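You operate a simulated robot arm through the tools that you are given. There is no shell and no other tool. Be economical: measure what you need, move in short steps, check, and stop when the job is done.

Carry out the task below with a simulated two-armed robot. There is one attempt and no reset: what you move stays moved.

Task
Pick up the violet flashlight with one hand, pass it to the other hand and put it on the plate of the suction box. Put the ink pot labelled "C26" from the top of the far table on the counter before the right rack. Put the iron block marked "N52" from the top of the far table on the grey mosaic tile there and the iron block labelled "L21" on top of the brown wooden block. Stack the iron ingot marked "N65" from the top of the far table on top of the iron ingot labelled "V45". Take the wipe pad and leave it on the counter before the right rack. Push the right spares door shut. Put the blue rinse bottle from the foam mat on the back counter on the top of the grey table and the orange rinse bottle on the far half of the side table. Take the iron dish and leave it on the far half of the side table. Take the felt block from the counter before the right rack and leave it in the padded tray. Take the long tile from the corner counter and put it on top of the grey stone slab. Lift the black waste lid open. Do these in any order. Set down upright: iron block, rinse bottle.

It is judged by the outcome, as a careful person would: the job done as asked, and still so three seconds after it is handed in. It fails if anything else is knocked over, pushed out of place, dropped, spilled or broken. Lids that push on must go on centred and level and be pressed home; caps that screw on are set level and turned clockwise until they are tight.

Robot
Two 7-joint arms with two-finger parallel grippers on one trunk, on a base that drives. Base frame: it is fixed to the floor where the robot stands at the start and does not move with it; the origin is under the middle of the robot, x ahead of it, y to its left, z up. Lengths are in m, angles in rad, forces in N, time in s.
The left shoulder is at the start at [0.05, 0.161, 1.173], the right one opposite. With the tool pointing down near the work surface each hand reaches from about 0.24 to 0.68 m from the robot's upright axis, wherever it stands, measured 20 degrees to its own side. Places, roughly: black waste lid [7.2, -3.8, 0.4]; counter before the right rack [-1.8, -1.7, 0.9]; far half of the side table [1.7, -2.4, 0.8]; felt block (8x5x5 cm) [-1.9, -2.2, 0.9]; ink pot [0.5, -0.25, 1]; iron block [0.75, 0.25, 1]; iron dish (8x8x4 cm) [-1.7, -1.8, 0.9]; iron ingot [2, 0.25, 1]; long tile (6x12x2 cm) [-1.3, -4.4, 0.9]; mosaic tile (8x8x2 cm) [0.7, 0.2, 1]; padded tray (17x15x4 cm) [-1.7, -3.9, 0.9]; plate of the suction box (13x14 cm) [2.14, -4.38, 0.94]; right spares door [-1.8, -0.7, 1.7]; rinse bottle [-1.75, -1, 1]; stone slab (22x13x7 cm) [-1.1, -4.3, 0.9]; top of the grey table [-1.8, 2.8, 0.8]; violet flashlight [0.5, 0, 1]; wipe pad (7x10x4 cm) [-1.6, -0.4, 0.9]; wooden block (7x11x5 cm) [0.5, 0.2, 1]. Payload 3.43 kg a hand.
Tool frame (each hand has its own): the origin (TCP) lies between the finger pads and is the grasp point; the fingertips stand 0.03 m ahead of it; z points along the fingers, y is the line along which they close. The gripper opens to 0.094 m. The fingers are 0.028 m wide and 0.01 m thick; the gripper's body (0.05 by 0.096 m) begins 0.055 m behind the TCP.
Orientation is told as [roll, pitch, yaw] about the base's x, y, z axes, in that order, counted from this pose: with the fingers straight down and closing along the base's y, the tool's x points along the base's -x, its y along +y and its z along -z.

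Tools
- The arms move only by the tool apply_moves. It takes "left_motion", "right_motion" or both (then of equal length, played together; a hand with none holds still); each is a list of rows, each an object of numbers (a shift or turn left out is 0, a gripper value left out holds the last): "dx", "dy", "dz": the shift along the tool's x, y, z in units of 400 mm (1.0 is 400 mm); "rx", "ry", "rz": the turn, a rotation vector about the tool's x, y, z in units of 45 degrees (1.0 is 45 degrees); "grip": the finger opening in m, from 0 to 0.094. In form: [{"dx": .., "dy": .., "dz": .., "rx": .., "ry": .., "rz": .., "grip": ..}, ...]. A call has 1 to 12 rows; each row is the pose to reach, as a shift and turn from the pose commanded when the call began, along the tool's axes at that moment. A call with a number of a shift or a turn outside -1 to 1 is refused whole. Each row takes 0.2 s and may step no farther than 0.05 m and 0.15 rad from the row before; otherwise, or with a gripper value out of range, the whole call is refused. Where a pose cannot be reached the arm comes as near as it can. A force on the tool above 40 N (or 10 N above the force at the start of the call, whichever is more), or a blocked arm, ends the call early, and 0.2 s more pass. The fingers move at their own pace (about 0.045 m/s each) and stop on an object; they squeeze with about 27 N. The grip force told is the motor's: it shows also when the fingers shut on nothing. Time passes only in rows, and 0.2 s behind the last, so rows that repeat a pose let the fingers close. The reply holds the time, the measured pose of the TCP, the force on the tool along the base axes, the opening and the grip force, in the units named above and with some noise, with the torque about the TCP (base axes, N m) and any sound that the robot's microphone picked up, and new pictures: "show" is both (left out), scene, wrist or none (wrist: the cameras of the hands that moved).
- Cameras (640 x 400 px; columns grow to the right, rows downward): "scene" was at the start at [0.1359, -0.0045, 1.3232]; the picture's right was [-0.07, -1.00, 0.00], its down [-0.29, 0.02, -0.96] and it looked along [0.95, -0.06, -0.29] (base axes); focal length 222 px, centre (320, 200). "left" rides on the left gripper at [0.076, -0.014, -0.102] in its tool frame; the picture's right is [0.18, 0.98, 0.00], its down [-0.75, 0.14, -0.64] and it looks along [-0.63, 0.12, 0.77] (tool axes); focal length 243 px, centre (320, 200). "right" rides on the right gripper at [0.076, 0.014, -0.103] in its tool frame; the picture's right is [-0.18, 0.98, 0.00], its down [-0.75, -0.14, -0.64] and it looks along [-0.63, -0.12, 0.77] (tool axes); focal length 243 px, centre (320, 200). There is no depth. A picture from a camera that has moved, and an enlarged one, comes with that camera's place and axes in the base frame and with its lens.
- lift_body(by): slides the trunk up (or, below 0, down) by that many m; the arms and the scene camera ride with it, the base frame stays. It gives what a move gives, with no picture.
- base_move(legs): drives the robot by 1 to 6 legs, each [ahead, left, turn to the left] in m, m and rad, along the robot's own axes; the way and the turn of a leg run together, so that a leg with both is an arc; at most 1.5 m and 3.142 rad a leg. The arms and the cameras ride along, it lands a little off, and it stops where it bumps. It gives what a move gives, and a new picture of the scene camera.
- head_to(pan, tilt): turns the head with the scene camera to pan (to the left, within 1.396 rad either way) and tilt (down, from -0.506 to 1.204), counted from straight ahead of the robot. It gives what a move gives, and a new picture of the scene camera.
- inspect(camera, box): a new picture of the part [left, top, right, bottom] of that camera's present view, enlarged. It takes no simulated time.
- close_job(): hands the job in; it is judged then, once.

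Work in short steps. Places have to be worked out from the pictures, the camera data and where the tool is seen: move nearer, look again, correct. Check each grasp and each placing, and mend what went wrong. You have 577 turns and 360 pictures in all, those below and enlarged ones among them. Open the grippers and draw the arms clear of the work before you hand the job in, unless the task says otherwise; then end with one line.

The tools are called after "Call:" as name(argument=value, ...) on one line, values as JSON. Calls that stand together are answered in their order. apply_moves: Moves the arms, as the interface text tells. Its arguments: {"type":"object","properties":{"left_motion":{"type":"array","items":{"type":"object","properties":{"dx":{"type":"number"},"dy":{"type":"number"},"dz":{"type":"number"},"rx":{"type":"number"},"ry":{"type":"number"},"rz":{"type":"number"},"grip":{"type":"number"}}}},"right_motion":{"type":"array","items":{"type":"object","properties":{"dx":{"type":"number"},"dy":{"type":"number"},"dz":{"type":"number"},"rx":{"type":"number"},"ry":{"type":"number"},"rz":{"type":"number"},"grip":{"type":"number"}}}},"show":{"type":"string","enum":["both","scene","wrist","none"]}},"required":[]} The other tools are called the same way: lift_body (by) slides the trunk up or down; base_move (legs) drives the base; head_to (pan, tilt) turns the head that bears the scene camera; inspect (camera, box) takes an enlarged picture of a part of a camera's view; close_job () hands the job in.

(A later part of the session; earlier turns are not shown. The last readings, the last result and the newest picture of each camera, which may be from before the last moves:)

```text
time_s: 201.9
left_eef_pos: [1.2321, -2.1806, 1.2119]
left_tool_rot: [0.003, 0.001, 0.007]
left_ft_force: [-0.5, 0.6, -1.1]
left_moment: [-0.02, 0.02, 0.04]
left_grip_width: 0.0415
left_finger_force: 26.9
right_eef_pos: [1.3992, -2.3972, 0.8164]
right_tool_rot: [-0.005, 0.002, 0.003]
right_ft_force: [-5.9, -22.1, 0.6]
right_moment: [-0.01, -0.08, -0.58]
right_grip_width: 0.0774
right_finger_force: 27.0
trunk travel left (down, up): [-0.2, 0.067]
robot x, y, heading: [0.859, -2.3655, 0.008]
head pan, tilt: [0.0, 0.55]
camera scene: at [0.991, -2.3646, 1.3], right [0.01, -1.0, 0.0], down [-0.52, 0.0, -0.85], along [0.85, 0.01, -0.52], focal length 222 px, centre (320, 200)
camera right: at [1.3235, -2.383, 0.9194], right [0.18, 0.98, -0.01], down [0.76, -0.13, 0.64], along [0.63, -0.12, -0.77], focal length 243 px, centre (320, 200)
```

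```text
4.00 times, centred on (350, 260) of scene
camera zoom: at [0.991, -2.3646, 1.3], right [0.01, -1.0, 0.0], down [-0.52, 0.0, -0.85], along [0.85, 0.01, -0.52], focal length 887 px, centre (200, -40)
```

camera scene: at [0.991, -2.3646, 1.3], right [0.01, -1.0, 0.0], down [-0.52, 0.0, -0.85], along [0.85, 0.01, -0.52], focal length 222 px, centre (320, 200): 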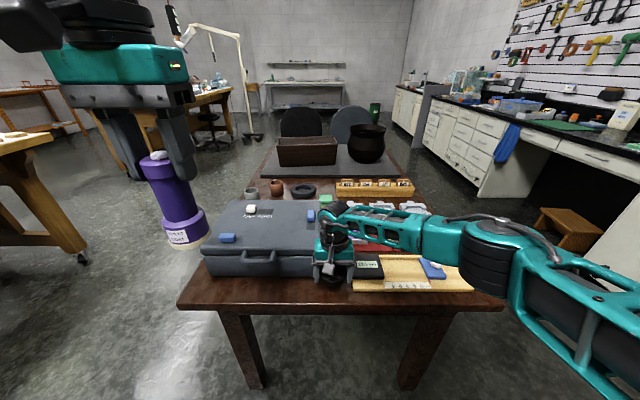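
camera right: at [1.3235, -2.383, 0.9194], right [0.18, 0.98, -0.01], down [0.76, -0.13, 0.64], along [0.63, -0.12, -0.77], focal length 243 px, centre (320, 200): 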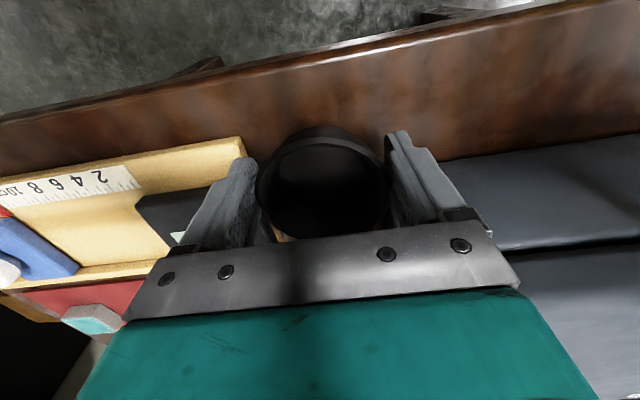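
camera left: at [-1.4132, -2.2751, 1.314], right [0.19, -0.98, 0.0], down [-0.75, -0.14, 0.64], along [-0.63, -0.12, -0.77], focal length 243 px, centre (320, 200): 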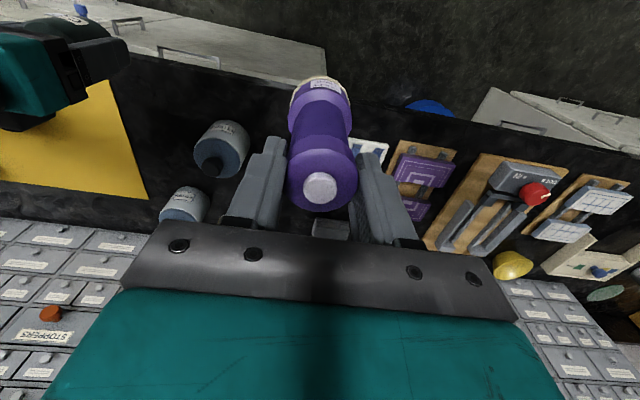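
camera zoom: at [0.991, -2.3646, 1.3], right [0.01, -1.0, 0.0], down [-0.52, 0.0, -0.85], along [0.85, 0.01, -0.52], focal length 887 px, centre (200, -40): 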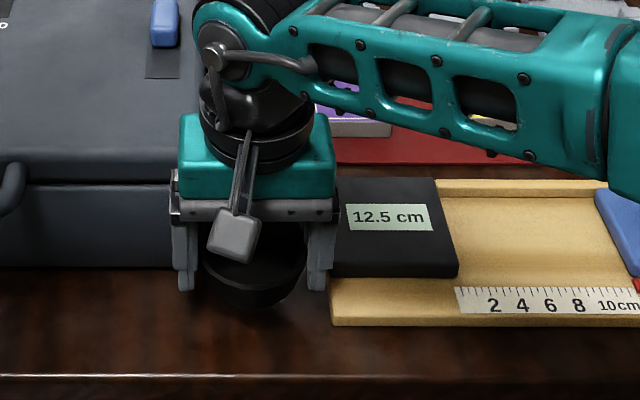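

A sideways force shows the dish touches the case's corner. I shift away from it: 10 mm toward me and 7 mm to the right.

Call:
apply_moves(right_motion=[{"dx": 0.012, "dy": -0.009}, {"dx": 0.025, "dy": -0.0175}, {"dx": 0.025, "dy": -0.0175}], show="wrist")

Call:
inspect(camera="scene", box=[190, 180, 450, 310])

```text
time_s: 202.7
left_eef_pos: [1.2331, -2.1768, 1.2109]
left_tool_rot: [0.003, 0.002, 0.008]
left_ft_force: [0.0, 0.9, -2.2]
left_moment: [-0.02, 0.0, 0.01]
left_grip_width: 0.0413
left_finger_force: 27.1
right_eef_pos: [1.3898, -2.3993, 0.8183]
right_tool_rot: [0.003, 0.001, 0.012]
right_ft_force: [0.6, -0.1, -2.5]
right_moment: [0.01, 0.08, -0.01]
right_grip_width: 0.0767
right_finger_force: 26.8
trunk travel left (down, up): [-0.2, 0.067]
robot x, y, heading: [0.8577, -2.3637, 0.01]
head pan, tilt: [0.0, 0.55]
camera right: at [1.313, -2.3859, 0.92], right [0.17, 0.98, 0.0], down [0.76, -0.13, 0.64], along [0.63, -0.11, -0.77], focal length 243 px, centre (320, 200)
```

right: 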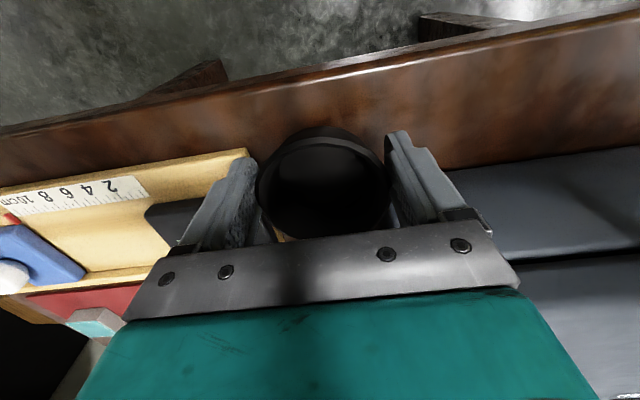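

```text
2.46 times, centred on (320, 245) of scene
camera zoom: at [0.9919, -2.3621, 1.2999], right [0.01, -1.0, 0.0], down [-0.52, 0.0, -0.85], along [0.85, 0.01, -0.52], focal length 546 px, centre (320, 89)
```

zoom: 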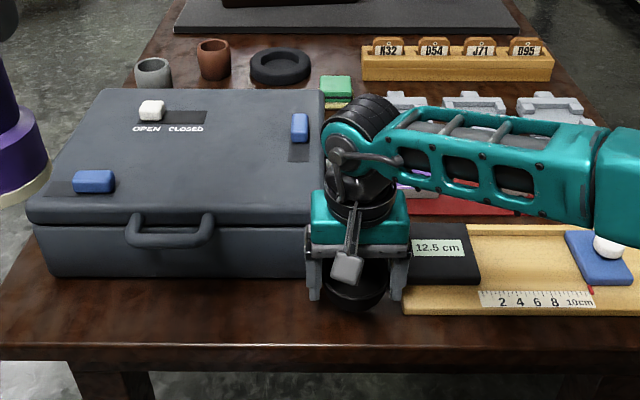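

Force is gone. I lower slowly to the table.

Call:
apply_moves(right_motion=[{"dz": 0.02}, {"dz": 0.04}, {"dz": 0.055}, {"dz": 0.065}], show="none")

```text
time_s: 203.7
left_eef_pos: [1.2331, -2.178, 1.2104]
left_tool_rot: [0.002, 0.003, 0.009]
left_ft_force: [0.2, -1.6, -0.9]
left_moment: [0.01, 0.0, 0.06]
left_grip_width: 0.0411
left_finger_force: 26.8
right_eef_pos: [1.3894, -2.4013, 0.7899]
right_tool_rot: [-0.001, 0.0, 0.008]
right_ft_force: [-1.3, 0.3, -3.4]
right_moment: [-0.01, 0.01, 0.01]
right_grip_width: 0.0772
right_finger_force: 26.9
trunk travel left (down, up): [-0.2, 0.067]
robot x, y, heading: [0.8586, -2.3651, 0.009]
head pan, tilt: [0.0, 0.55]
```

Call:
apply_moves(right_motion=[{"dz": 0.01}, {"dz": 0.02}, {"dz": 0.03}], show="wrist")

```text
time_s: 204.5
left_eef_pos: [1.2284, -2.1764, 1.2125]
left_tool_rot: [0.003, -0.002, 0.008]
left_ft_force: [-0.8, -0.9, -2.0]
left_moment: [-0.03, -0.02, 0.0]
left_grip_width: 0.0413
left_finger_force: 27.3
right_eef_pos: [1.3896, -2.3993, 0.7846]
right_tool_rot: [0.001, -0.007, 0.007]
right_ft_force: [-8.8, -3.4, 33.5]
right_moment: [-0.12, -0.08, -0.18]
right_grip_width: 0.077
right_finger_force: 26.7
trunk travel left (down, up): [-0.2, 0.067]
robot x, y, heading: [0.8611, -2.3682, 0.012]
head pan, tilt: [0.0, 0.55]
camera right: at [1.3118, -2.3862, 0.8868], right [0.18, 0.98, 0.0], down [0.75, -0.14, 0.65], along [0.64, -0.11, -0.76], focal length 243 px, centre (320, 200)
```

right: 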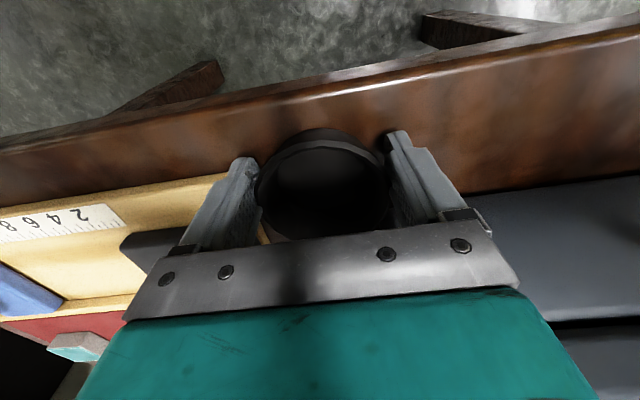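

Dish is on the table. I open slightly and lift straight up.

Call:
apply_moves(right_motion=[{"dz": -0.004, "grip": 0.083}, {"dz": -0.004, "grip": 0.083}, {"dz": -0.004, "grip": 0.084}, {"dz": -0.03, "grip": 0.085}, {"dz": -0.08, "grip": 0.085}, {"dz": -0.16, "grip": 0.085}, {"dz": -0.25, "grip": 0.085}], show="wrist")

```text
time_s: 206.1
left_eef_pos: [1.2318, -2.1771, 1.2117]
left_tool_rot: [0.001, 0.002, 0.009]
left_ft_force: [-0.1, 0.6, -1.3]
left_moment: [0.02, -0.01, 0.01]
left_grip_width: 0.0411
left_finger_force: 26.8
right_eef_pos: [1.3885, -2.4017, 0.8781]
right_tool_rot: [-0.002, 0.0, 0.009]
right_ft_force: [0.2, 0.4, 0.3]
right_moment: [-0.01, 0.02, 0.03]
right_grip_width: 0.0848
right_finger_force: 0.2
trunk travel left (down, up): [-0.2, 0.067]
robot x, y, heading: [0.8595, -2.3691, 0.006]
head pan, tilt: [0.0, 0.55]
camera right: at [1.3123, -2.3868, 0.9811], right [0.18, 0.98, 0.0], down [0.75, -0.13, 0.64], along [0.63, -0.11, -0.77], focal length 243 px, centre (320, 200)
```

right: 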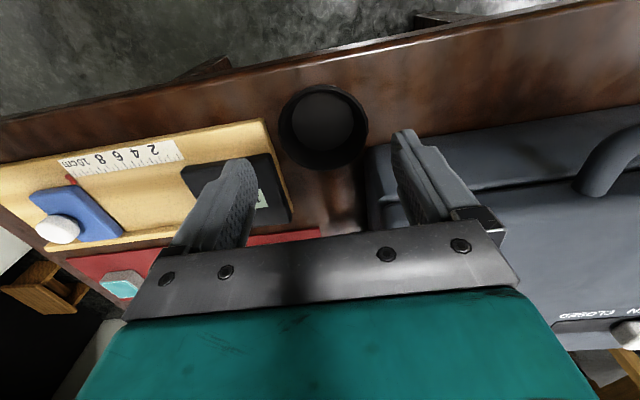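

Dish is placed. I retract the right arm, back off and head to the suction box at (2.14, −4.38).

Call:
apply_moves(right_motion=[{"dz": -0.12}, {"dz": -0.24}, {"dz": -0.36, "dx": 0.03}, {"dz": -0.48, "dx": 0.06}, {"dz": -0.58, "dx": 0.12}, {"dz": -0.66, "dx": 0.2}, {"dz": -0.7, "dx": 0.3}], show="none")

Call:
base_move(legs=[[-0.25, 0, 0], [0, -1.0, 0], [0.3, 0, -0.78]])

Call:
head_to(pan=0, tilt=0.35)

```text
time_s: 207.7
left_eef_pos: [1.2315, -2.1783, 1.2115]
left_tool_rot: [0.001, 0.001, 0.008]
left_ft_force: [0.3, 0.1, -1.0]
left_moment: [0.0, -0.01, -0.01]
left_grip_width: 0.0412
left_finger_force: 26.9
right_eef_pos: [1.2693, -2.4015, 1.1604]
right_tool_rot: [-0.002, 0.001, 0.011]
right_ft_force: [-1.0, -0.9, -0.1]
right_moment: [-0.02, -0.02, 0.0]
right_grip_width: 0.0849
right_finger_force: 0.1
trunk travel left (down, up): [-0.2, 0.067]
robot x, y, heading: [0.8598, -2.3667, 0.005]
head pan, tilt: [0.0, 0.55]
```

```text
time_s: 216.4
left_eef_pos: [1.2894, -3.6105, 1.2109]
left_tool_rot: [0.003, 0.001, -0.764]
left_ft_force: [0.2, -0.4, -1.4]
left_moment: [0.01, -0.01, 0.01]
left_grip_width: 0.0415
left_finger_force: 26.3
right_eef_pos: [1.1605, -3.798, 1.1574]
right_tool_rot: [0.001, 0.001, -0.765]
right_ft_force: [-0.4, -0.1, -0.5]
right_moment: [0.0, -0.02, 0.01]
right_grip_width: 0.0852
right_finger_force: 0.0
trunk travel left (down, up): [-0.2, 0.067]
robot x, y, heading: [0.8897, -3.4872, -0.766]
head pan, tilt: [0.0, 0.55]
camera scene: at [0.9876, -3.5732, 1.2998], right [-0.69, -0.72, 0.0], down [-0.38, 0.36, -0.85], along [0.61, -0.59, -0.52], focal length 222 px, centre (320, 200)
```

scene: 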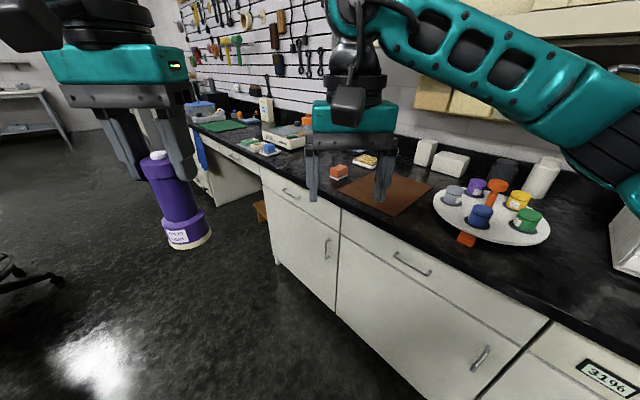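

```text
time_s: 217.1
left_eef_pos: [1.2894, -3.6105, 1.2101]
left_tool_rot: [0.002, 0.0, -0.765]
left_ft_force: [-0.3, -0.1, -2.1]
left_moment: [0.01, -0.04, -0.02]
left_grip_width: 0.0416
left_finger_force: 27.2
right_eef_pos: [1.1606, -3.7975, 1.1595]
right_tool_rot: [-0.001, 0.0, -0.764]
right_ft_force: [-0.1, 0.2, -0.5]
right_moment: [-0.02, 0.03, -0.01]
right_grip_width: 0.085
right_finger_force: 0.1
trunk travel left (down, up): [-0.2, 0.067]
robot x, y, heading: [0.8923, -3.4877, -0.765]
head pan, tilt: [0.0, 0.351]
camera scene: at [0.9898, -3.5751, 1.3181], right [-0.69, -0.72, 0.0], down [-0.25, 0.24, -0.94], along [0.68, -0.65, -0.34], focal length 222 px, centre (320, 200)
```

scene: 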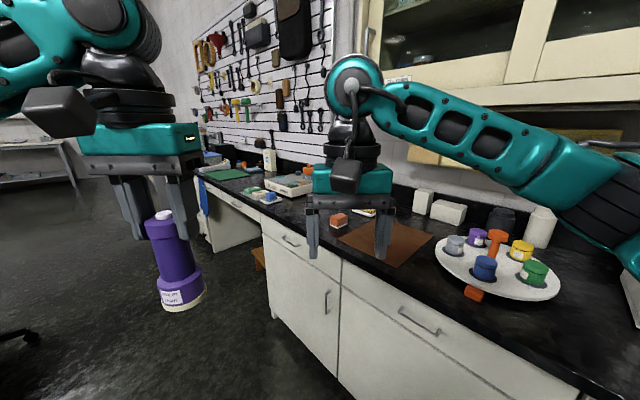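

The white box at the expected place is the suction box. I turn to face the counter (−y) and slide along to x≈2.1.

Call:
base_move(legs=[[0, 0, -0.806], [0, 1.18, 0], [0.2, 0, 0]])

Call:
head_to(pan=0, tilt=0.65)

```text
time_s: 226.5
left_eef_pos: [2.2437, -4.0837, 1.211]
left_tool_rot: [0.002, 0.001, -1.593]
left_ft_force: [-0.4, -0.3, -2.1]
left_moment: [0.08, 0.0, -0.03]
left_grip_width: 0.0414
left_finger_force: 27.1
right_eef_pos: [2.0189, -4.1144, 1.1585]
right_tool_rot: [-0.002, 0.0, -1.593]
right_ft_force: [0.4, -0.2, 0.4]
right_moment: [0.03, -0.01, 0.03]
right_grip_width: 0.0851
right_finger_force: 0.0
trunk travel left (down, up): [-0.2, 0.067]
robot x, y, heading: [2.0667, -3.7063, -1.598]
head pan, tilt: [0.0, 0.351]
camera scene: at [2.067, -3.8361, 1.318], right [-1.0, 0.03, 0.0], down [0.01, 0.34, -0.94], along [-0.02, -0.94, -0.34], focal length 222 px, centre (320, 200)
```

scene: 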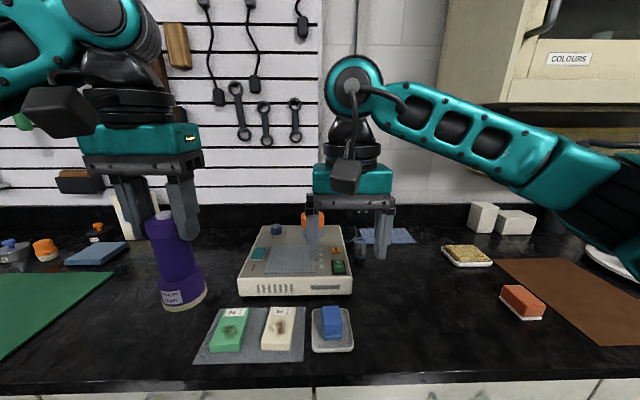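

```text
time_s: 227.3
left_eef_pos: [2.2434, -4.0836, 1.21]
left_tool_rot: [0.003, 0.002, -1.593]
left_ft_force: [-0.2, 0.0, -1.8]
left_moment: [0.02, 0.01, -0.02]
left_grip_width: 0.0412
left_finger_force: 27.2
right_eef_pos: [2.0191, -4.1134, 1.1592]
right_tool_rot: [-0.002, 0.001, -1.594]
right_ft_force: [-0.3, 0.2, -0.4]
right_moment: [0.02, -0.04, -0.03]
right_grip_width: 0.0851
right_finger_force: 0.1
trunk travel left (down, up): [-0.2, 0.067]
robot x, y, heading: [2.0671, -3.7026, -1.598]
head pan, tilt: [0.0, 0.649]
camera scene: at [2.0672, -3.8291, 1.2912], right [-1.0, 0.03, 0.0], down [0.02, 0.6, -0.8], along [-0.02, -0.8, -0.6], focal length 222 px, centre (320, 200)
```

scene: 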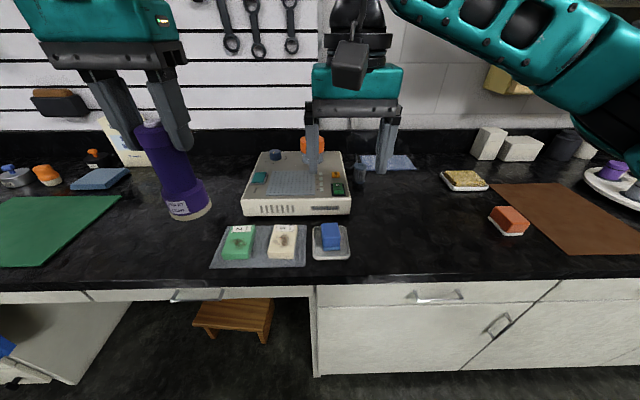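

I zoom on the suction box.

Call:
inspect(camera="scene", box=[220, 130, 380, 230])

Call:
inspect(camera="right", box=[0, 0, 640, 400])

```text
4.00 times, centred on (300, 180) of scene
camera zoom: at [2.0672, -3.8291, 1.2912], right [-1.0, 0.03, 0.0], down [0.02, 0.6, -0.8], along [-0.02, -0.8, -0.6], focal length 887 px, centre (400, 280)
```

zoom: 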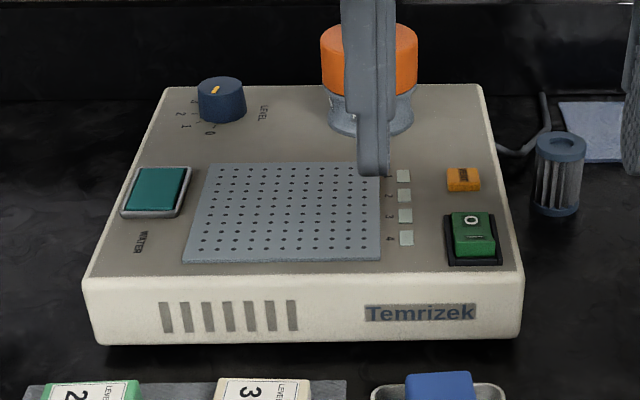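

```text
1.00 times, centred on (320, 200) of right
camera zoom: at [2.0344, -4.0369, 1.2616], right [0.98, -0.21, 0.0], down [-0.16, -0.75, 0.64], along [-0.13, -0.63, -0.77], focal length 243 px, centre (320, 200)
```

zoom: 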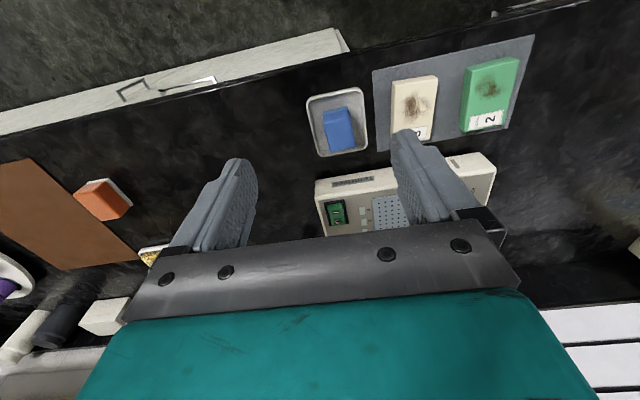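

Plate centre checks out at (2.137, −4.377). I drive 7 cm closer and move the left hand with the flashlight over it, right hand aside.

Call:
base_move(legs=[[0.07, 0, 0.027]])

```text
time_s: 228.3
left_eef_pos: [2.2531, -4.1478, 1.2102]
left_tool_rot: [0.003, 0.003, -1.568]
left_ft_force: [-0.2, -1.6, -0.9]
left_moment: [0.01, 0.03, -0.02]
left_grip_width: 0.0417
left_finger_force: 27.0
right_eef_pos: [2.0274, -4.1852, 1.1593]
right_tool_rot: [-0.001, 0.0, -1.567]
right_ft_force: [0.7, -0.7, 0.0]
right_moment: [0.02, -0.01, 0.01]
right_grip_width: 0.085
right_finger_force: 0.0
trunk travel left (down, up): [-0.2, 0.067]
robot x, y, heading: [2.0683, -3.7739, -1.568]
head pan, tilt: [0.0, 0.649]
camera scene: at [2.0699, -3.8996, 1.291], right [-1.0, 0.0, 0.0], down [0.0, 0.61, -0.8], along [0.0, -0.8, -0.61], focal length 222 px, centre (320, 200)
```

scene: 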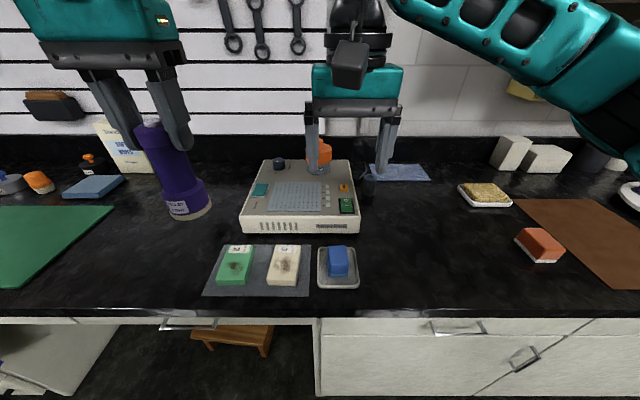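

Call:
apply_moves(left_motion=[{"dx": 0.0}, {"dx": -0.09, "dy": -0.05}, {"dx": -0.19, "dy": -0.1}, {"dx": -0.29, "dy": -0.15}, {"dx": -0.39, "dy": -0.2}, {"dx": -0.48, "dy": -0.25}, {"dx": -0.575, "dy": -0.29}, {"dx": -0.575, "dy": -0.29, "dz": 0.1}, {"dx": -0.575, "dy": -0.29, "dz": 0.2}, {"dx": -0.575, "dy": -0.29, "dz": 0.27}, {"dx": -0.575, "dy": -0.29, "dz": 0.27}], right_motion=[{"dy": -0.1}, {"dy": -0.2}, {"dy": -0.3}, {"dy": -0.35}, {"dy": -0.35}, {"dy": -0.35}, {"dy": -0.35}, {"dy": -0.35}, {"dy": -0.35}, {"dy": -0.35}, {"dy": -0.35}])

Call:
inspect(camera="scene", box=[220, 130, 380, 250])

```text
time_s: 230.7
left_eef_pos: [2.1383, -4.3776, 1.1021]
left_tool_rot: [0.002, 0.001, -1.566]
left_ft_force: [0.5, 0.8, -1.3]
left_moment: [0.0, 0.01, -0.01]
left_grip_width: 0.0418
left_finger_force: 26.8
left hand out of reach, approached as far as the arm can: row 7, 8
right_eef_pos: [1.8886, -4.1845, 1.1602]
right_tool_rot: [-0.001, -0.001, -1.568]
right_ft_force: [0.5, -0.3, 0.3]
right_moment: [-0.01, 0.0, -0.03]
right_grip_width: 0.0848
right_finger_force: 0.0
trunk travel left (down, up): [-0.2, 0.067]
robot x, y, heading: [2.068, -3.7688, -1.573]
head pan, tilt: [0.0, 0.649]
camera scene: at [2.0699, -3.8987, 1.2911], right [-1.0, 0.0, 0.0], down [0.0, 0.6, -0.8], along [0.0, -0.8, -0.6], focal length 222 px, centre (320, 200)
camera right: at [1.9026, -4.1074, 1.2625], right [0.98, -0.18, 0.0], down [-0.14, -0.75, 0.64], along [-0.12, -0.63, -0.77], focal length 243 px, centre (320, 200)
camera left: at [2.1234, -4.3019, 1.2048], right [0.98, 0.19, 0.0], down [0.14, -0.75, 0.64], along [0.12, -0.63, -0.77], focal length 243 px, centre (320, 200)
```

scene: 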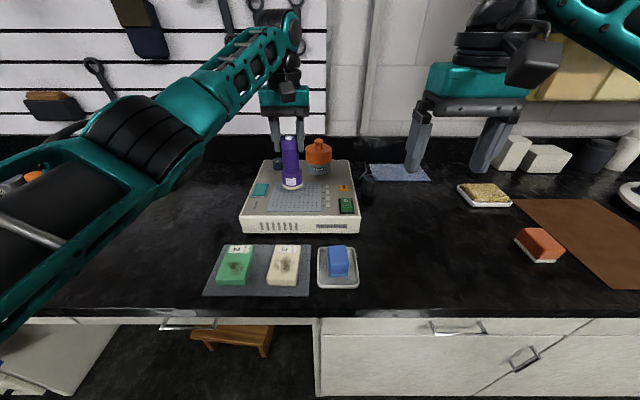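
right: 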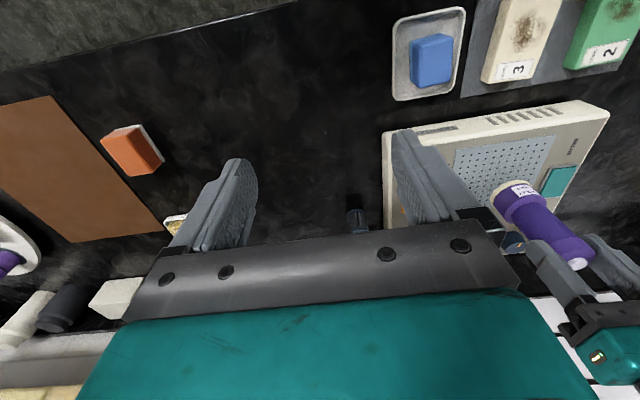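
left: 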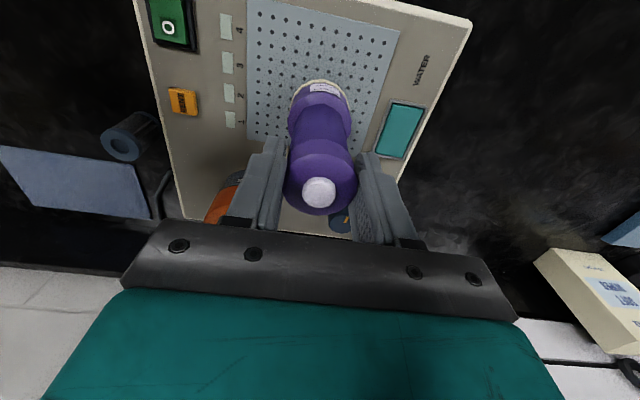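

```text
3.33 times, centred on (300, 190) of scene
camera zoom: at [2.0699, -3.8987, 1.2911], right [-1.0, 0.0, 0.0], down [0.0, 0.6, -0.8], along [0.0, -0.8, -0.6], focal length 739 px, centre (387, 233)
```

zoom: 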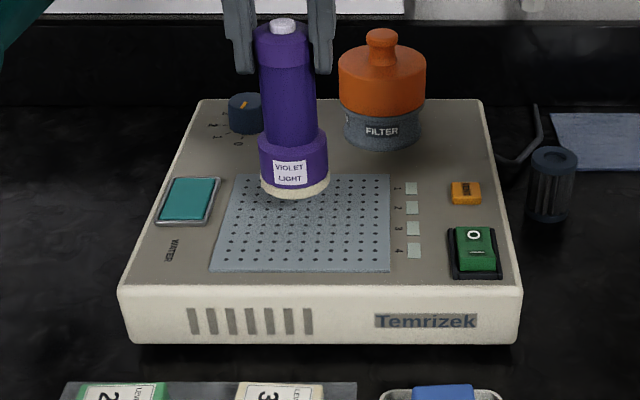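

Aligned over the plate. I lower slowly until contact.

Call:
apply_moves(left_motion=[{"dz": 0.04}, {"dz": 0.07}, {"dz": 0.085}, {"dz": 0.095}], show="none")

```text
time_s: 231.7
left_eef_pos: [2.137, -4.3763, 1.0716]
left_tool_rot: [0.002, -0.013, -1.57]
left_ft_force: [1.8, -1.0, 26.6]
left_moment: [-0.18, -0.26, -0.01]
left_grip_width: 0.0419
left_finger_force: 26.9
right_eef_pos: [1.8881, -4.1814, 1.1612]
right_tool_rot: [0.0, -0.004, -1.567]
right_ft_force: [0.2, 1.1, 0.0]
right_moment: [-0.02, 0.02, 0.01]
right_grip_width: 0.0849
right_finger_force: 0.1
trunk travel left (down, up): [-0.2, 0.067]
robot x, y, heading: [2.068, -3.7731, -1.572]
head pan, tilt: [0.0, 0.649]
```

Contact. I relieve the pressure, release gently and rise.

Call:
apply_moves(left_motion=[{"dz": -0.014}, {"dz": -0.014, "grip": 0.05}, {"dz": -0.014, "grip": 0.07}, {"dz": -0.014, "grip": 0.08}, {"dz": -0.014, "grip": 0.08}, {"dz": -0.08}, {"dz": -0.16}])

Call:
inspect(camera="scene", box=[220, 130, 380, 250])

```text
time_s: 233.3
left_eef_pos: [2.1372, -4.3773, 1.1299]
left_tool_rot: [0.004, 0.002, -1.567]
left_ft_force: [0.2, 0.6, -0.4]
left_moment: [0.01, -0.03, 0.0]
left_grip_width: 0.08
left_finger_force: 0.1
right_eef_pos: [1.8877, -4.1842, 1.1607]
right_tool_rot: [-0.001, -0.002, -1.568]
right_ft_force: [0.4, -0.3, 0.1]
right_moment: [-0.02, -0.02, -0.02]
right_grip_width: 0.0849
right_finger_force: 0.0
trunk travel left (down, up): [-0.2, 0.067]
robot x, y, heading: [2.0695, -3.7729, -1.571]
head pan, tilt: [0.0, 0.649]
camera scene: at [2.0695, -3.8981, 1.2911], right [-1.0, 0.0, 0.0], down [0.0, 0.6, -0.8], along [0.0, -0.8, -0.6], focal length 222 px, centre (320, 200)
camera left: at [2.1229, -4.3021, 1.232], right [0.98, 0.19, 0.0], down [0.14, -0.75, 0.64], along [0.12, -0.63, -0.77], focal length 243 px, centre (320, 200)
```

scene: 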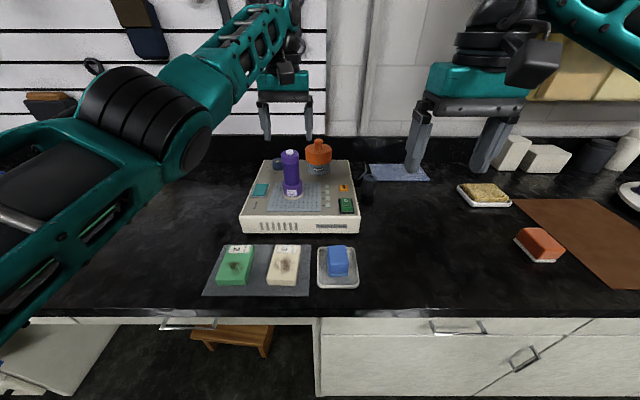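
left: 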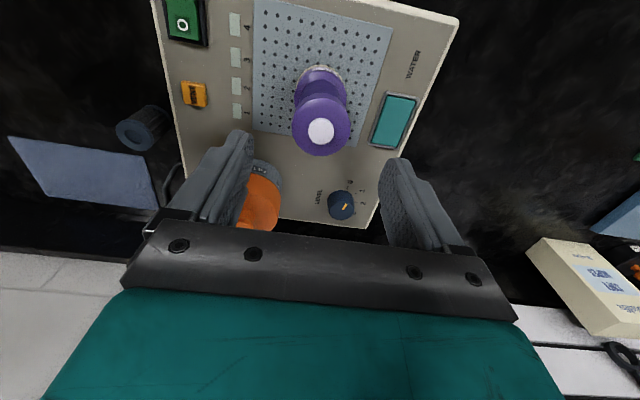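

```text
3.33 times, centred on (300, 190) of scene
camera zoom: at [2.0695, -3.8981, 1.2911], right [-1.0, 0.0, 0.0], down [0.0, 0.6, -0.8], along [0.0, -0.8, -0.6], focal length 739 px, centre (387, 233)
```

zoom: 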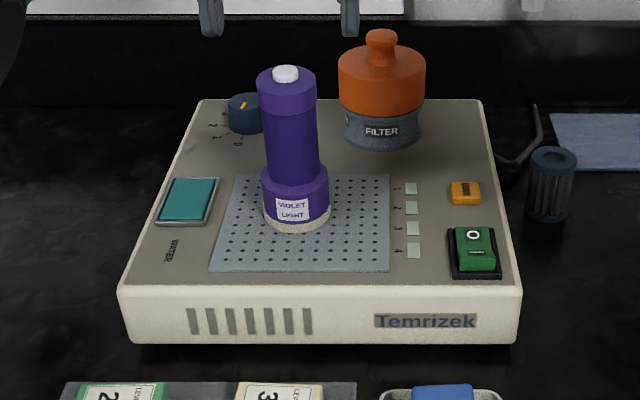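

Flashlight stands on the plate. I retract the left arm, back off and look toward +x for the waste lid.

Call:
apply_moves(left_motion=[{"dz": -0.08}, {"dz": -0.1, "dx": 0.1}, {"dz": -0.1, "dx": 0.2}, {"dz": -0.1, "dx": 0.3}, {"dz": -0.1, "dx": 0.4}, {"dz": -0.1, "dx": 0.5}, {"dz": -0.1, "dx": 0.6}], right_motion=[{"dx": 0.0}, {"dx": 0.05}, {"dx": 0.1}, {"dx": 0.15}, {"dx": 0.15}, {"dx": 0.15}, {"dx": 0.15}], show="none")

Call:
base_move(legs=[[-0.45, 0, 0], [0, 0, 1.571]])

Call:
head_to(pan=0, tilt=0.25)

```text
time_s: 234.9
left_eef_pos: [2.0696, -4.3241, 1.2205]
left_tool_rot: [0.002, 0.002, -1.568]
left_ft_force: [1.4, 0.7, -0.2]
left_moment: [0.02, 0.02, 0.0]
left_grip_width: 0.08
left_finger_force: 0.0
left hand out of reach, approached as far as the arm can: row 1, 2, 3, 4, 5, 6, 7
right_eef_pos: [1.8883, -4.1237, 1.1608]
right_tool_rot: [0.0, -0.001, -1.567]
right_ft_force: [0.0, -0.6, -0.3]
right_moment: [-0.02, 0.03, -0.01]
right_grip_width: 0.0847
right_finger_force: 0.0
trunk travel left (down, up): [-0.2, 0.067]
robot x, y, heading: [2.0665, -3.7766, -1.565]
head pan, tilt: [0.0, 0.649]
```

```text
time_s: 241.4
left_eef_pos: [2.618, -3.3216, 1.2203]
left_tool_rot: [0.002, 0.002, 0.005]
left_ft_force: [-0.2, -0.4, -0.2]
left_moment: [-0.01, 0.02, 0.04]
left_grip_width: 0.0799
left_finger_force: 0.1
right_eef_pos: [2.4167, -3.5024, 1.16]
right_tool_rot: [-0.001, 0.0, 0.006]
right_ft_force: [1.1, 0.1, -0.8]
right_moment: [-0.02, -0.01, 0.03]
right_grip_width: 0.0849
right_finger_force: 0.0
trunk travel left (down, up): [-0.2, 0.067]
robot x, y, heading: [2.0682, -3.3248, 0.004]
head pan, tilt: [0.0, 0.649]
camera scene: at [2.1961, -3.3218, 1.2911], right [0.0, -1.0, 0.0], down [-0.6, 0.0, -0.8], along [0.8, 0.0, -0.6], focal length 222 px, centre (320, 200)
```

scene: 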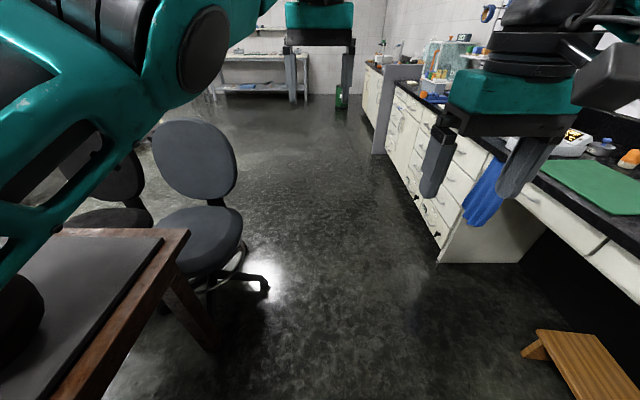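

```text
time_s: 242.3
left_eef_pos: [2.6171, -3.3205, 1.2208]
left_tool_rot: [0.003, 0.002, 0.005]
left_ft_force: [0.1, -0.1, -0.1]
left_moment: [0.01, 0.02, -0.01]
left_grip_width: 0.08
left_finger_force: 0.1
right_eef_pos: [2.4175, -3.5025, 1.1585]
right_tool_rot: [-0.003, 0.0, 0.006]
right_ft_force: [0.5, -1.2, -0.6]
right_moment: [0.01, 0.01, -0.01]
right_grip_width: 0.085
right_finger_force: 0.0
trunk travel left (down, up): [-0.2, 0.067]
robot x, y, heading: [2.0654, -3.3186, 0.005]
head pan, tilt: [0.0, 0.25]
camera scene: at [2.2027, -3.3218, 1.3275], right [0.0, -1.0, 0.0], down [-0.25, 0.0, -0.97], along [0.97, 0.0, -0.25], focal length 222 px, centre (320, 200)
```

scene: 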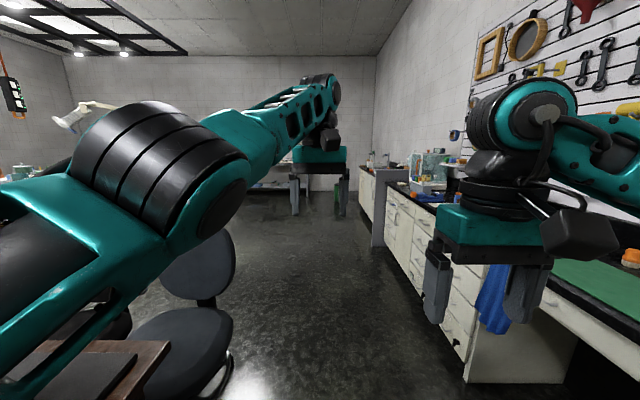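

A green bin stands at the far end (x≈7). I tuck the left arm in, then drive along the aisle.

Call:
apply_moves(left_motion=[{"dx": 0.1, "dy": 0.06}, {"dx": 0.2, "dy": 0.12}, {"dx": 0.3, "dy": 0.18}, {"dx": 0.4, "dy": 0.24}, {"dx": 0.5, "dy": 0.3}, {"dx": 0.52, "dy": 0.36}], show="none")

Call:
base_move(legs=[[0, -0.15, 0], [1.4, 0, 0], [0.9, 0, 0]])

```text
time_s: 243.7
left_eef_pos: [2.616, -3.3175, 1.2263]
left_tool_rot: [0.002, 0.001, 0.006]
left_ft_force: [-0.2, 0.4, 0.1]
left_moment: [0.02, -0.03, 0.0]
left_grip_width: 0.0801
left_finger_force: 0.0
left hand out of reach, approached as far as the arm can: row 1, 2, 3, 4, 5, 6
right_eef_pos: [2.4169, -3.5013, 1.1596]
right_tool_rot: [-0.003, -0.001, 0.007]
right_ft_force: [-0.4, -0.3, -0.5]
right_moment: [0.04, -0.01, -0.01]
right_grip_width: 0.0847
right_finger_force: 0.0
trunk travel left (down, up): [-0.2, 0.067]
robot x, y, heading: [2.0667, -3.3209, 0.004]
head pan, tilt: [0.0, 0.25]
```

```text
time_s: 256.0
left_eef_pos: [4.9261, -3.4708, 1.2284]
left_tool_rot: [0.001, 0.002, -0.002]
left_ft_force: [-0.2, 0.7, -0.2]
left_moment: [0.0, 0.02, 0.0]
left_grip_width: 0.0802
left_finger_force: 0.0
right_eef_pos: [4.7263, -3.6556, 1.1606]
right_tool_rot: [-0.001, 0.001, -0.001]
right_ft_force: [-0.2, -0.2, -0.1]
right_moment: [0.0, -0.01, 0.02]
right_grip_width: 0.085
right_finger_force: 0.0
trunk travel left (down, up): [-0.2, 0.067]
robot x, y, heading: [4.3728, -3.4742, -0.004]
head pan, tilt: [0.0, 0.25]
camera scene: at [4.5127, -3.473, 1.3276], right [0.0, -1.0, 0.0], down [-0.25, 0.0, -0.97], along [0.97, 0.0, -0.25], focal length 222 px, centre (320, 200)
```

scene: 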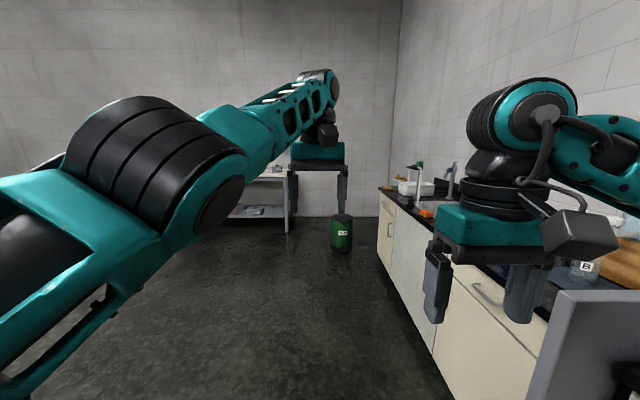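

The left arm seems stuck near a limit; I try lowering it first.

Call:
apply_moves(left_motion=[{"dz": 0.1}, {"dz": 0.2}, {"dz": 0.25, "dx": 0.08}, {"dz": 0.25, "dx": 0.18}, {"dz": 0.25, "dx": 0.28, "dy": 0.05}, {"dz": 0.25, "dx": 0.38, "dy": 0.12}, {"dz": 0.25, "dx": 0.46, "dy": 0.2}], show="none")

```text
time_s: 257.6
left_eef_pos: [4.942, -3.4812, 1.1814]
left_tool_rot: [0.005, 0.001, -0.001]
left_ft_force: [0.2, -0.1, 0.1]
left_moment: [0.01, 0.03, 0.02]
left_grip_width: 0.0797
left_finger_force: 0.0
left hand out of reach, approached as far as the arm can: row 1, 2, 3, 4, 5, 6, 7
right_eef_pos: [4.7267, -3.6556, 1.1596]
right_tool_rot: [-0.002, -0.001, 0.0]
right_ft_force: [0.5, 0.1, -0.1]
right_moment: [0.01, 0.01, 0.03]
right_grip_width: 0.0849
right_finger_force: 0.1
trunk travel left (down, up): [-0.2, 0.067]
robot x, y, heading: [4.376, -3.4754, -0.001]
head pan, tilt: [0.0, 0.25]
```

It moves a bit. I try moving sideways to the left and forward/down alone to find a free direction.

Call:
apply_moves(left_motion=[{"dy": 0.08}, {"dy": 0.16}, {"dy": 0.24}, {"dy": 0.32}], show="none")

Call:
apply_moves(left_motion=[{"dz": 0.08}, {"dz": 0.16}, {"dz": 0.24}, {"dz": 0.32}], show="none")

```text
time_s: 258.6
left_eef_pos: [4.9728, -3.3646, 1.1957]
left_tool_rot: [0.002, 0.002, -0.002]
left_ft_force: [-0.8, -0.1, 1.1]
left_moment: [0.01, 0.01, 0.02]
left_grip_width: 0.08
left_finger_force: 0.1
left hand out of reach, approached as far as the arm can: row 1, 2, 3, 4
right_eef_pos: [4.7262, -3.6543, 1.1596]
right_tool_rot: [-0.002, -0.001, 0.001]
right_ft_force: [-0.2, -0.9, 0.1]
right_moment: [0.01, 0.04, -0.01]
right_grip_width: 0.0849
right_finger_force: 0.1
trunk travel left (down, up): [-0.2, 0.067]
robot x, y, heading: [4.3764, -3.474, -0.002]
head pan, tilt: [0.0, 0.25]
```

```text
time_s: 259.6
left_eef_pos: [5.0061, -3.3724, 1.0729]
left_tool_rot: [0.002, 0.002, -0.002]
left_ft_force: [0.2, 0.2, -0.5]
left_moment: [-0.01, -0.01, 0.0]
left_grip_width: 0.0801
left_finger_force: 0.0
left hand out of reach, approached as far as the arm can: row 1, 2, 3, 4
right_eef_pos: [4.7257, -3.6547, 1.1593]
right_tool_rot: [-0.004, 0.0, 0.0]
right_ft_force: [0.7, 0.3, -0.5]
right_moment: [0.02, 0.01, 0.02]
right_grip_width: 0.085
right_finger_force: 0.0
trunk travel left (down, up): [-0.2, 0.067]
robot x, y, heading: [4.3761, -3.4752, -0.005]
head pan, tilt: [0.0, 0.25]
```

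Call:
apply_moves(left_motion=[{"dx": 0.08}, {"dx": 0.16}, {"dx": 0.24}, {"dx": 0.32}, {"dx": 0.4}], show="scene")

```text
time_s: 260.8
left_eef_pos: [4.9908, -3.4123, 1.0971]
left_tool_rot: [0.004, 0.002, -0.002]
left_ft_force: [-0.6, 0.5, -0.3]
left_moment: [0.01, -0.03, -0.01]
left_grip_width: 0.0799
left_finger_force: 0.1
left hand out of reach, approached as far as the arm can: row 1, 2, 3, 4, 5
right_eef_pos: [4.7268, -3.6548, 1.1602]
right_tool_rot: [0.0, -0.002, 0.0]
right_ft_force: [1.2, -0.6, -0.5]
right_moment: [0.0, 0.03, 0.0]
right_grip_width: 0.085
right_finger_force: 0.0
trunk travel left (down, up): [-0.2, 0.067]
robot x, y, heading: [4.3762, -3.472, -0.005]
head pan, tilt: [0.0, 0.25]
camera scene: at [4.5122, -3.4735, 1.3277], right [0.0, -1.0, 0.0], down [-0.25, 0.0, -0.97], along [0.97, 0.0, -0.25], focal length 222 px, centre (320, 200)
```

scene: 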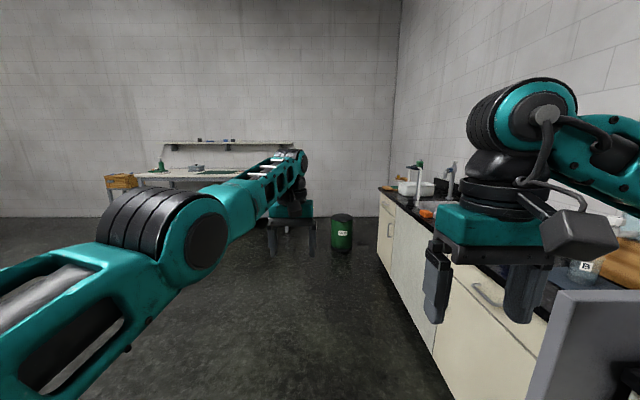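

I test a wrist yaw to get out of the limit.

Call:
apply_moves(left_motion=[{"rz": 0.15}, {"rz": 0.3}, {"rz": 0.45}], show="none")

Call:
apply_moves(left_motion=[{"dx": 0.08}, {"dx": 0.16}, {"dx": 0.24}], show="none")

```text
time_s: 261.6
left_eef_pos: [4.9912, -3.4124, 1.0981]
left_tool_rot: [0.001, 0.001, -0.356]
left_ft_force: [-0.3, -0.3, 0.7]
left_moment: [0.01, 0.03, -0.01]
left_grip_width: 0.0803
left_finger_force: 0.1
right_eef_pos: [4.7265, -3.6551, 1.1602]
right_tool_rot: [0.0, -0.001, 0.0]
right_ft_force: [-0.7, 0.0, -0.3]
right_moment: [0.01, 0.02, 0.0]
right_grip_width: 0.0848
right_finger_force: 0.1
trunk travel left (down, up): [-0.2, 0.067]
robot x, y, heading: [4.3771, -3.4713, 0.002]
head pan, tilt: [0.0, 0.25]
```

```text
time_s: 262.4
left_eef_pos: [4.9895, -3.4067, 1.1124]
left_tool_rot: [0.002, 0.001, -0.354]
left_ft_force: [-0.7, -0.2, -0.3]
left_moment: [0.02, -0.01, -0.04]
left_grip_width: 0.0803
left_finger_force: 0.1
left hand out of reach, approached as far as the arm can: row 1, 2, 3
right_eef_pos: [4.7254, -3.6548, 1.16]
right_tool_rot: [0.0, 0.001, 0.0]
right_ft_force: [-0.4, 0.4, 0.3]
right_moment: [0.03, 0.02, 0.0]
right_grip_width: 0.0851
right_finger_force: 0.0
trunk travel left (down, up): [-0.2, 0.067]
robot x, y, heading: [4.3777, -3.471, -0.007]
head pan, tilt: [0.0, 0.25]
```

The arm is probably fully stretched (singular). I try tiny inward steps.

Call:
apply_moves(left_motion=[{"dx": 0.004}, {"dx": 0.004}, {"dx": 0.008}, {"dx": 0.008}, {"dx": 0.014}, {"dx": 0.014}, {"dx": 0.022}, {"dx": 0.03}, {"dx": 0.04}, {"dx": 0.05}, {"dx": 0.06}, {"dx": 0.07}], show="none")

```text
time_s: 265.0
left_eef_pos: [4.988, -3.403, 1.1189]
left_tool_rot: [0.002, 0.002, -0.354]
left_ft_force: [-0.4, -0.7, 0.1]
left_moment: [0.03, 0.0, -0.01]
left_grip_width: 0.08
left_finger_force: 0.1
left hand out of reach, approached as far as the arm can: row 5, 6, 7, 8, 9, 10, 11, 12
right_eef_pos: [4.7269, -3.6545, 1.1589]
right_tool_rot: [-0.003, -0.002, 0.001]
right_ft_force: [0.3, 0.2, 0.7]
right_moment: [0.02, 0.0, 0.02]
right_grip_width: 0.0853
right_finger_force: 0.1
trunk travel left (down, up): [-0.2, 0.067]
robot x, y, heading: [4.38, -3.4743, -0.007]
head pan, tilt: [0.0, 0.25]
```

I look at the left arm's configuration.

Call:
head_to(pan=0.9, tilt=0.3)

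```text
time_s: 266.2
left_eef_pos: [4.9905, -3.4031, 1.1189]
left_tool_rot: [0.001, 0.001, -0.353]
left_ft_force: [-0.2, 0.5, 0.2]
left_moment: [0.03, -0.01, -0.02]
left_grip_width: 0.08
left_finger_force: 0.0
right_eef_pos: [4.726, -3.6543, 1.1593]
right_tool_rot: [-0.002, 0.0, 0.0]
right_ft_force: [-0.2, -0.1, 0.4]
right_moment: [0.02, -0.01, -0.02]
right_grip_width: 0.085
right_finger_force: 0.1
trunk travel left (down, up): [-0.2, 0.067]
robot x, y, heading: [4.3807, -3.4738, -0.006]
head pan, tilt: [0.901, 0.3]
camera scene: at [4.4774, -3.3998, 1.3229], right [0.78, -0.62, 0.0], down [-0.18, -0.23, -0.96], along [0.6, 0.75, -0.3], focal length 222 px, centre (320, 200)
```

scene: 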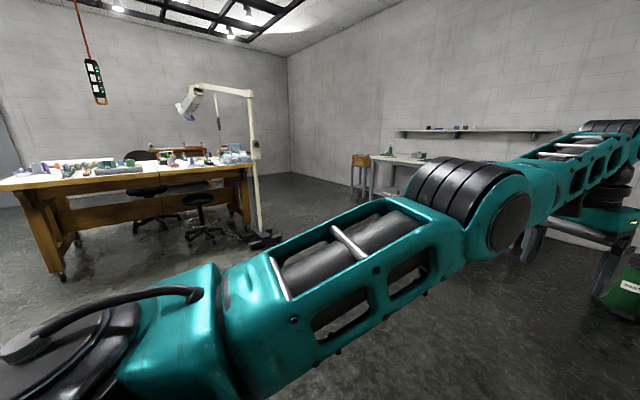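

I try a move left/outward in big steps, then inward.

Call:
apply_moves(left_motion=[{"dy": 0.1}, {"dy": 0.2}, {"dy": 0.3}, {"dy": 0.4}, {"dy": 0.5}, {"dy": 0.6}, {"dy": 0.7}, {"dy": 0.8}], show="none")

Call:
apply_moves(left_motion=[{"dx": 0.05}, {"dx": 0.1}, {"dx": 0.15}, {"dx": 0.2}], show="scene")

```text
time_s: 268.0
left_eef_pos: [4.9919, -3.1186, 1.1092]
left_tool_rot: [0.0, 0.0, -0.354]
left_ft_force: [-0.3, -0.3, 0.0]
left_moment: [0.01, 0.0, -0.03]
left_grip_width: 0.0801
left_finger_force: 0.0
left hand out of reach, approached as far as the arm can: row 1, 2, 3, 4, 5, 6, 7, 8
right_eef_pos: [4.7255, -3.6529, 1.1603]
right_tool_rot: [-0.002, -0.004, -0.002]
right_ft_force: [0.5, 1.2, 0.0]
right_moment: [-0.01, -0.03, -0.01]
right_grip_width: 0.085
right_finger_force: 0.1
trunk travel left (down, up): [-0.2, 0.067]
robot x, y, heading: [4.3786, -3.4746, -0.005]
head pan, tilt: [0.901, 0.3]
```

```text
time_s: 269.0
left_eef_pos: [4.9919, -3.1193, 1.109]
left_tool_rot: [0.0, 0.001, -0.354]
left_ft_force: [0.8, -0.2, 0.6]
left_moment: [0.0, -0.03, -0.03]
left_grip_width: 0.0801
left_finger_force: 0.0
left hand out of reach, approached as far as the arm can: row 1, 2, 3, 4
right_eef_pos: [4.7272, -3.6539, 1.1591]
right_tool_rot: [0.001, 0.002, 0.0]
right_ft_force: [0.4, 0.6, 0.3]
right_moment: [0.0, -0.02, 0.0]
right_grip_width: 0.0847
right_finger_force: 0.1
trunk travel left (down, up): [-0.2, 0.067]
robot x, y, heading: [4.3776, -3.4731, -0.002]
head pan, tilt: [0.901, 0.3]
camera scene: at [4.4773, -3.3998, 1.3229], right [0.78, -0.62, 0.0], down [-0.18, -0.23, -0.96], along [0.6, 0.75, -0.3], focal length 222 px, centre (320, 200)
```

scene: 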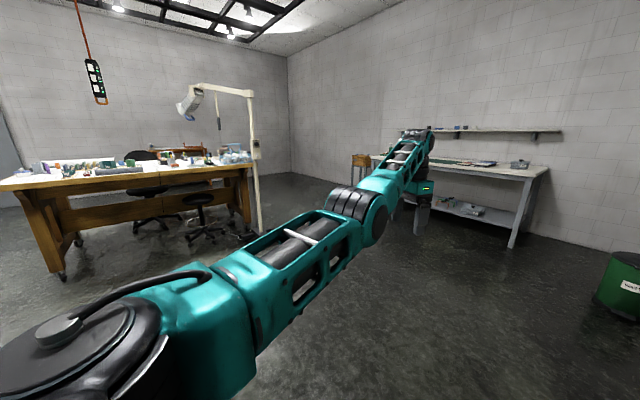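

I try large inward steps (0.4 m) so the solver bends the elbow.

Call:
apply_moves(left_motion=[{"dx": 0.12}, {"dx": 0.24}, {"dx": 0.36}, {"dx": 0.48}, {"dx": 0.6}, {"dx": 0.72}, {"dx": 0.72}, {"dx": 0.72}], show="none")

```text
time_s: 270.8
left_eef_pos: [4.9926, -3.1206, 1.108]
left_tool_rot: [0.002, 0.001, -0.354]
left_ft_force: [0.4, -0.6, 0.2]
left_moment: [-0.02, -0.04, 0.02]
left_grip_width: 0.08
left_finger_force: 0.0
left hand out of reach, approached as far as the arm can: row 1, 2, 3, 4, 5, 6, 7, 8
right_eef_pos: [4.7256, -3.6535, 1.16]
right_tool_rot: [-0.001, -0.001, -0.001]
right_ft_force: [-0.2, 0.3, -0.2]
right_moment: [-0.01, 0.01, -0.04]
right_grip_width: 0.0852
right_finger_force: 0.0
trunk travel left (down, up): [-0.2, 0.067]
robot x, y, heading: [4.3776, -3.4713, -0.004]
head pan, tilt: [0.901, 0.3]
```

I try pitching the hand (tool forward) to move the wrist inward.

Call:
apply_moves(left_motion=[{"ry": -0.18}, {"ry": -0.36}, {"ry": -0.54}, {"ry": -0.72}, {"ry": -0.9}], show="none")

Call:
apply_moves(left_motion=[{"ry": 0.18}, {"ry": 0.36}, {"ry": 0.54}, {"ry": 0.72}, {"ry": 0.9}], show="none")

```text
time_s: 272.0
left_eef_pos: [4.9904, -3.1178, 1.1089]
left_tool_rot: [0.002, -0.709, -0.355]
left_ft_force: [-0.1, -0.6, 0.3]
left_moment: [0.04, 0.02, 0.01]
left_grip_width: 0.0799
left_finger_force: 0.0
right_eef_pos: [4.7257, -3.654, 1.1595]
right_tool_rot: [-0.002, 0.0, 0.0]
right_ft_force: [0.1, 0.4, 0.3]
right_moment: [-0.02, -0.03, -0.04]
right_grip_width: 0.085
right_finger_force: 0.0
trunk travel left (down, up): [-0.2, 0.067]
robot x, y, heading: [4.3786, -3.4745, -0.0]
head pan, tilt: [0.901, 0.3]
```

```text
time_s: 273.2
left_eef_pos: [4.9891, -3.1181, 1.1076]
left_tool_rot: [0.003, 0.004, -0.355]
left_ft_force: [0.6, -0.8, -1.4]
left_moment: [-0.04, 0.0, 0.03]
left_grip_width: 0.0801
left_finger_force: 0.0
right_eef_pos: [4.7253, -3.6545, 1.1598]
right_tool_rot: [0.0, -0.001, -0.002]
right_ft_force: [0.7, 0.1, -0.4]
right_moment: [0.03, 0.02, 0.0]
right_grip_width: 0.0846
right_finger_force: 0.1
trunk travel left (down, up): [-0.2, 0.067]
robot x, y, heading: [4.3734, -3.4759, 0.002]
head pan, tilt: [0.901, 0.3]
```

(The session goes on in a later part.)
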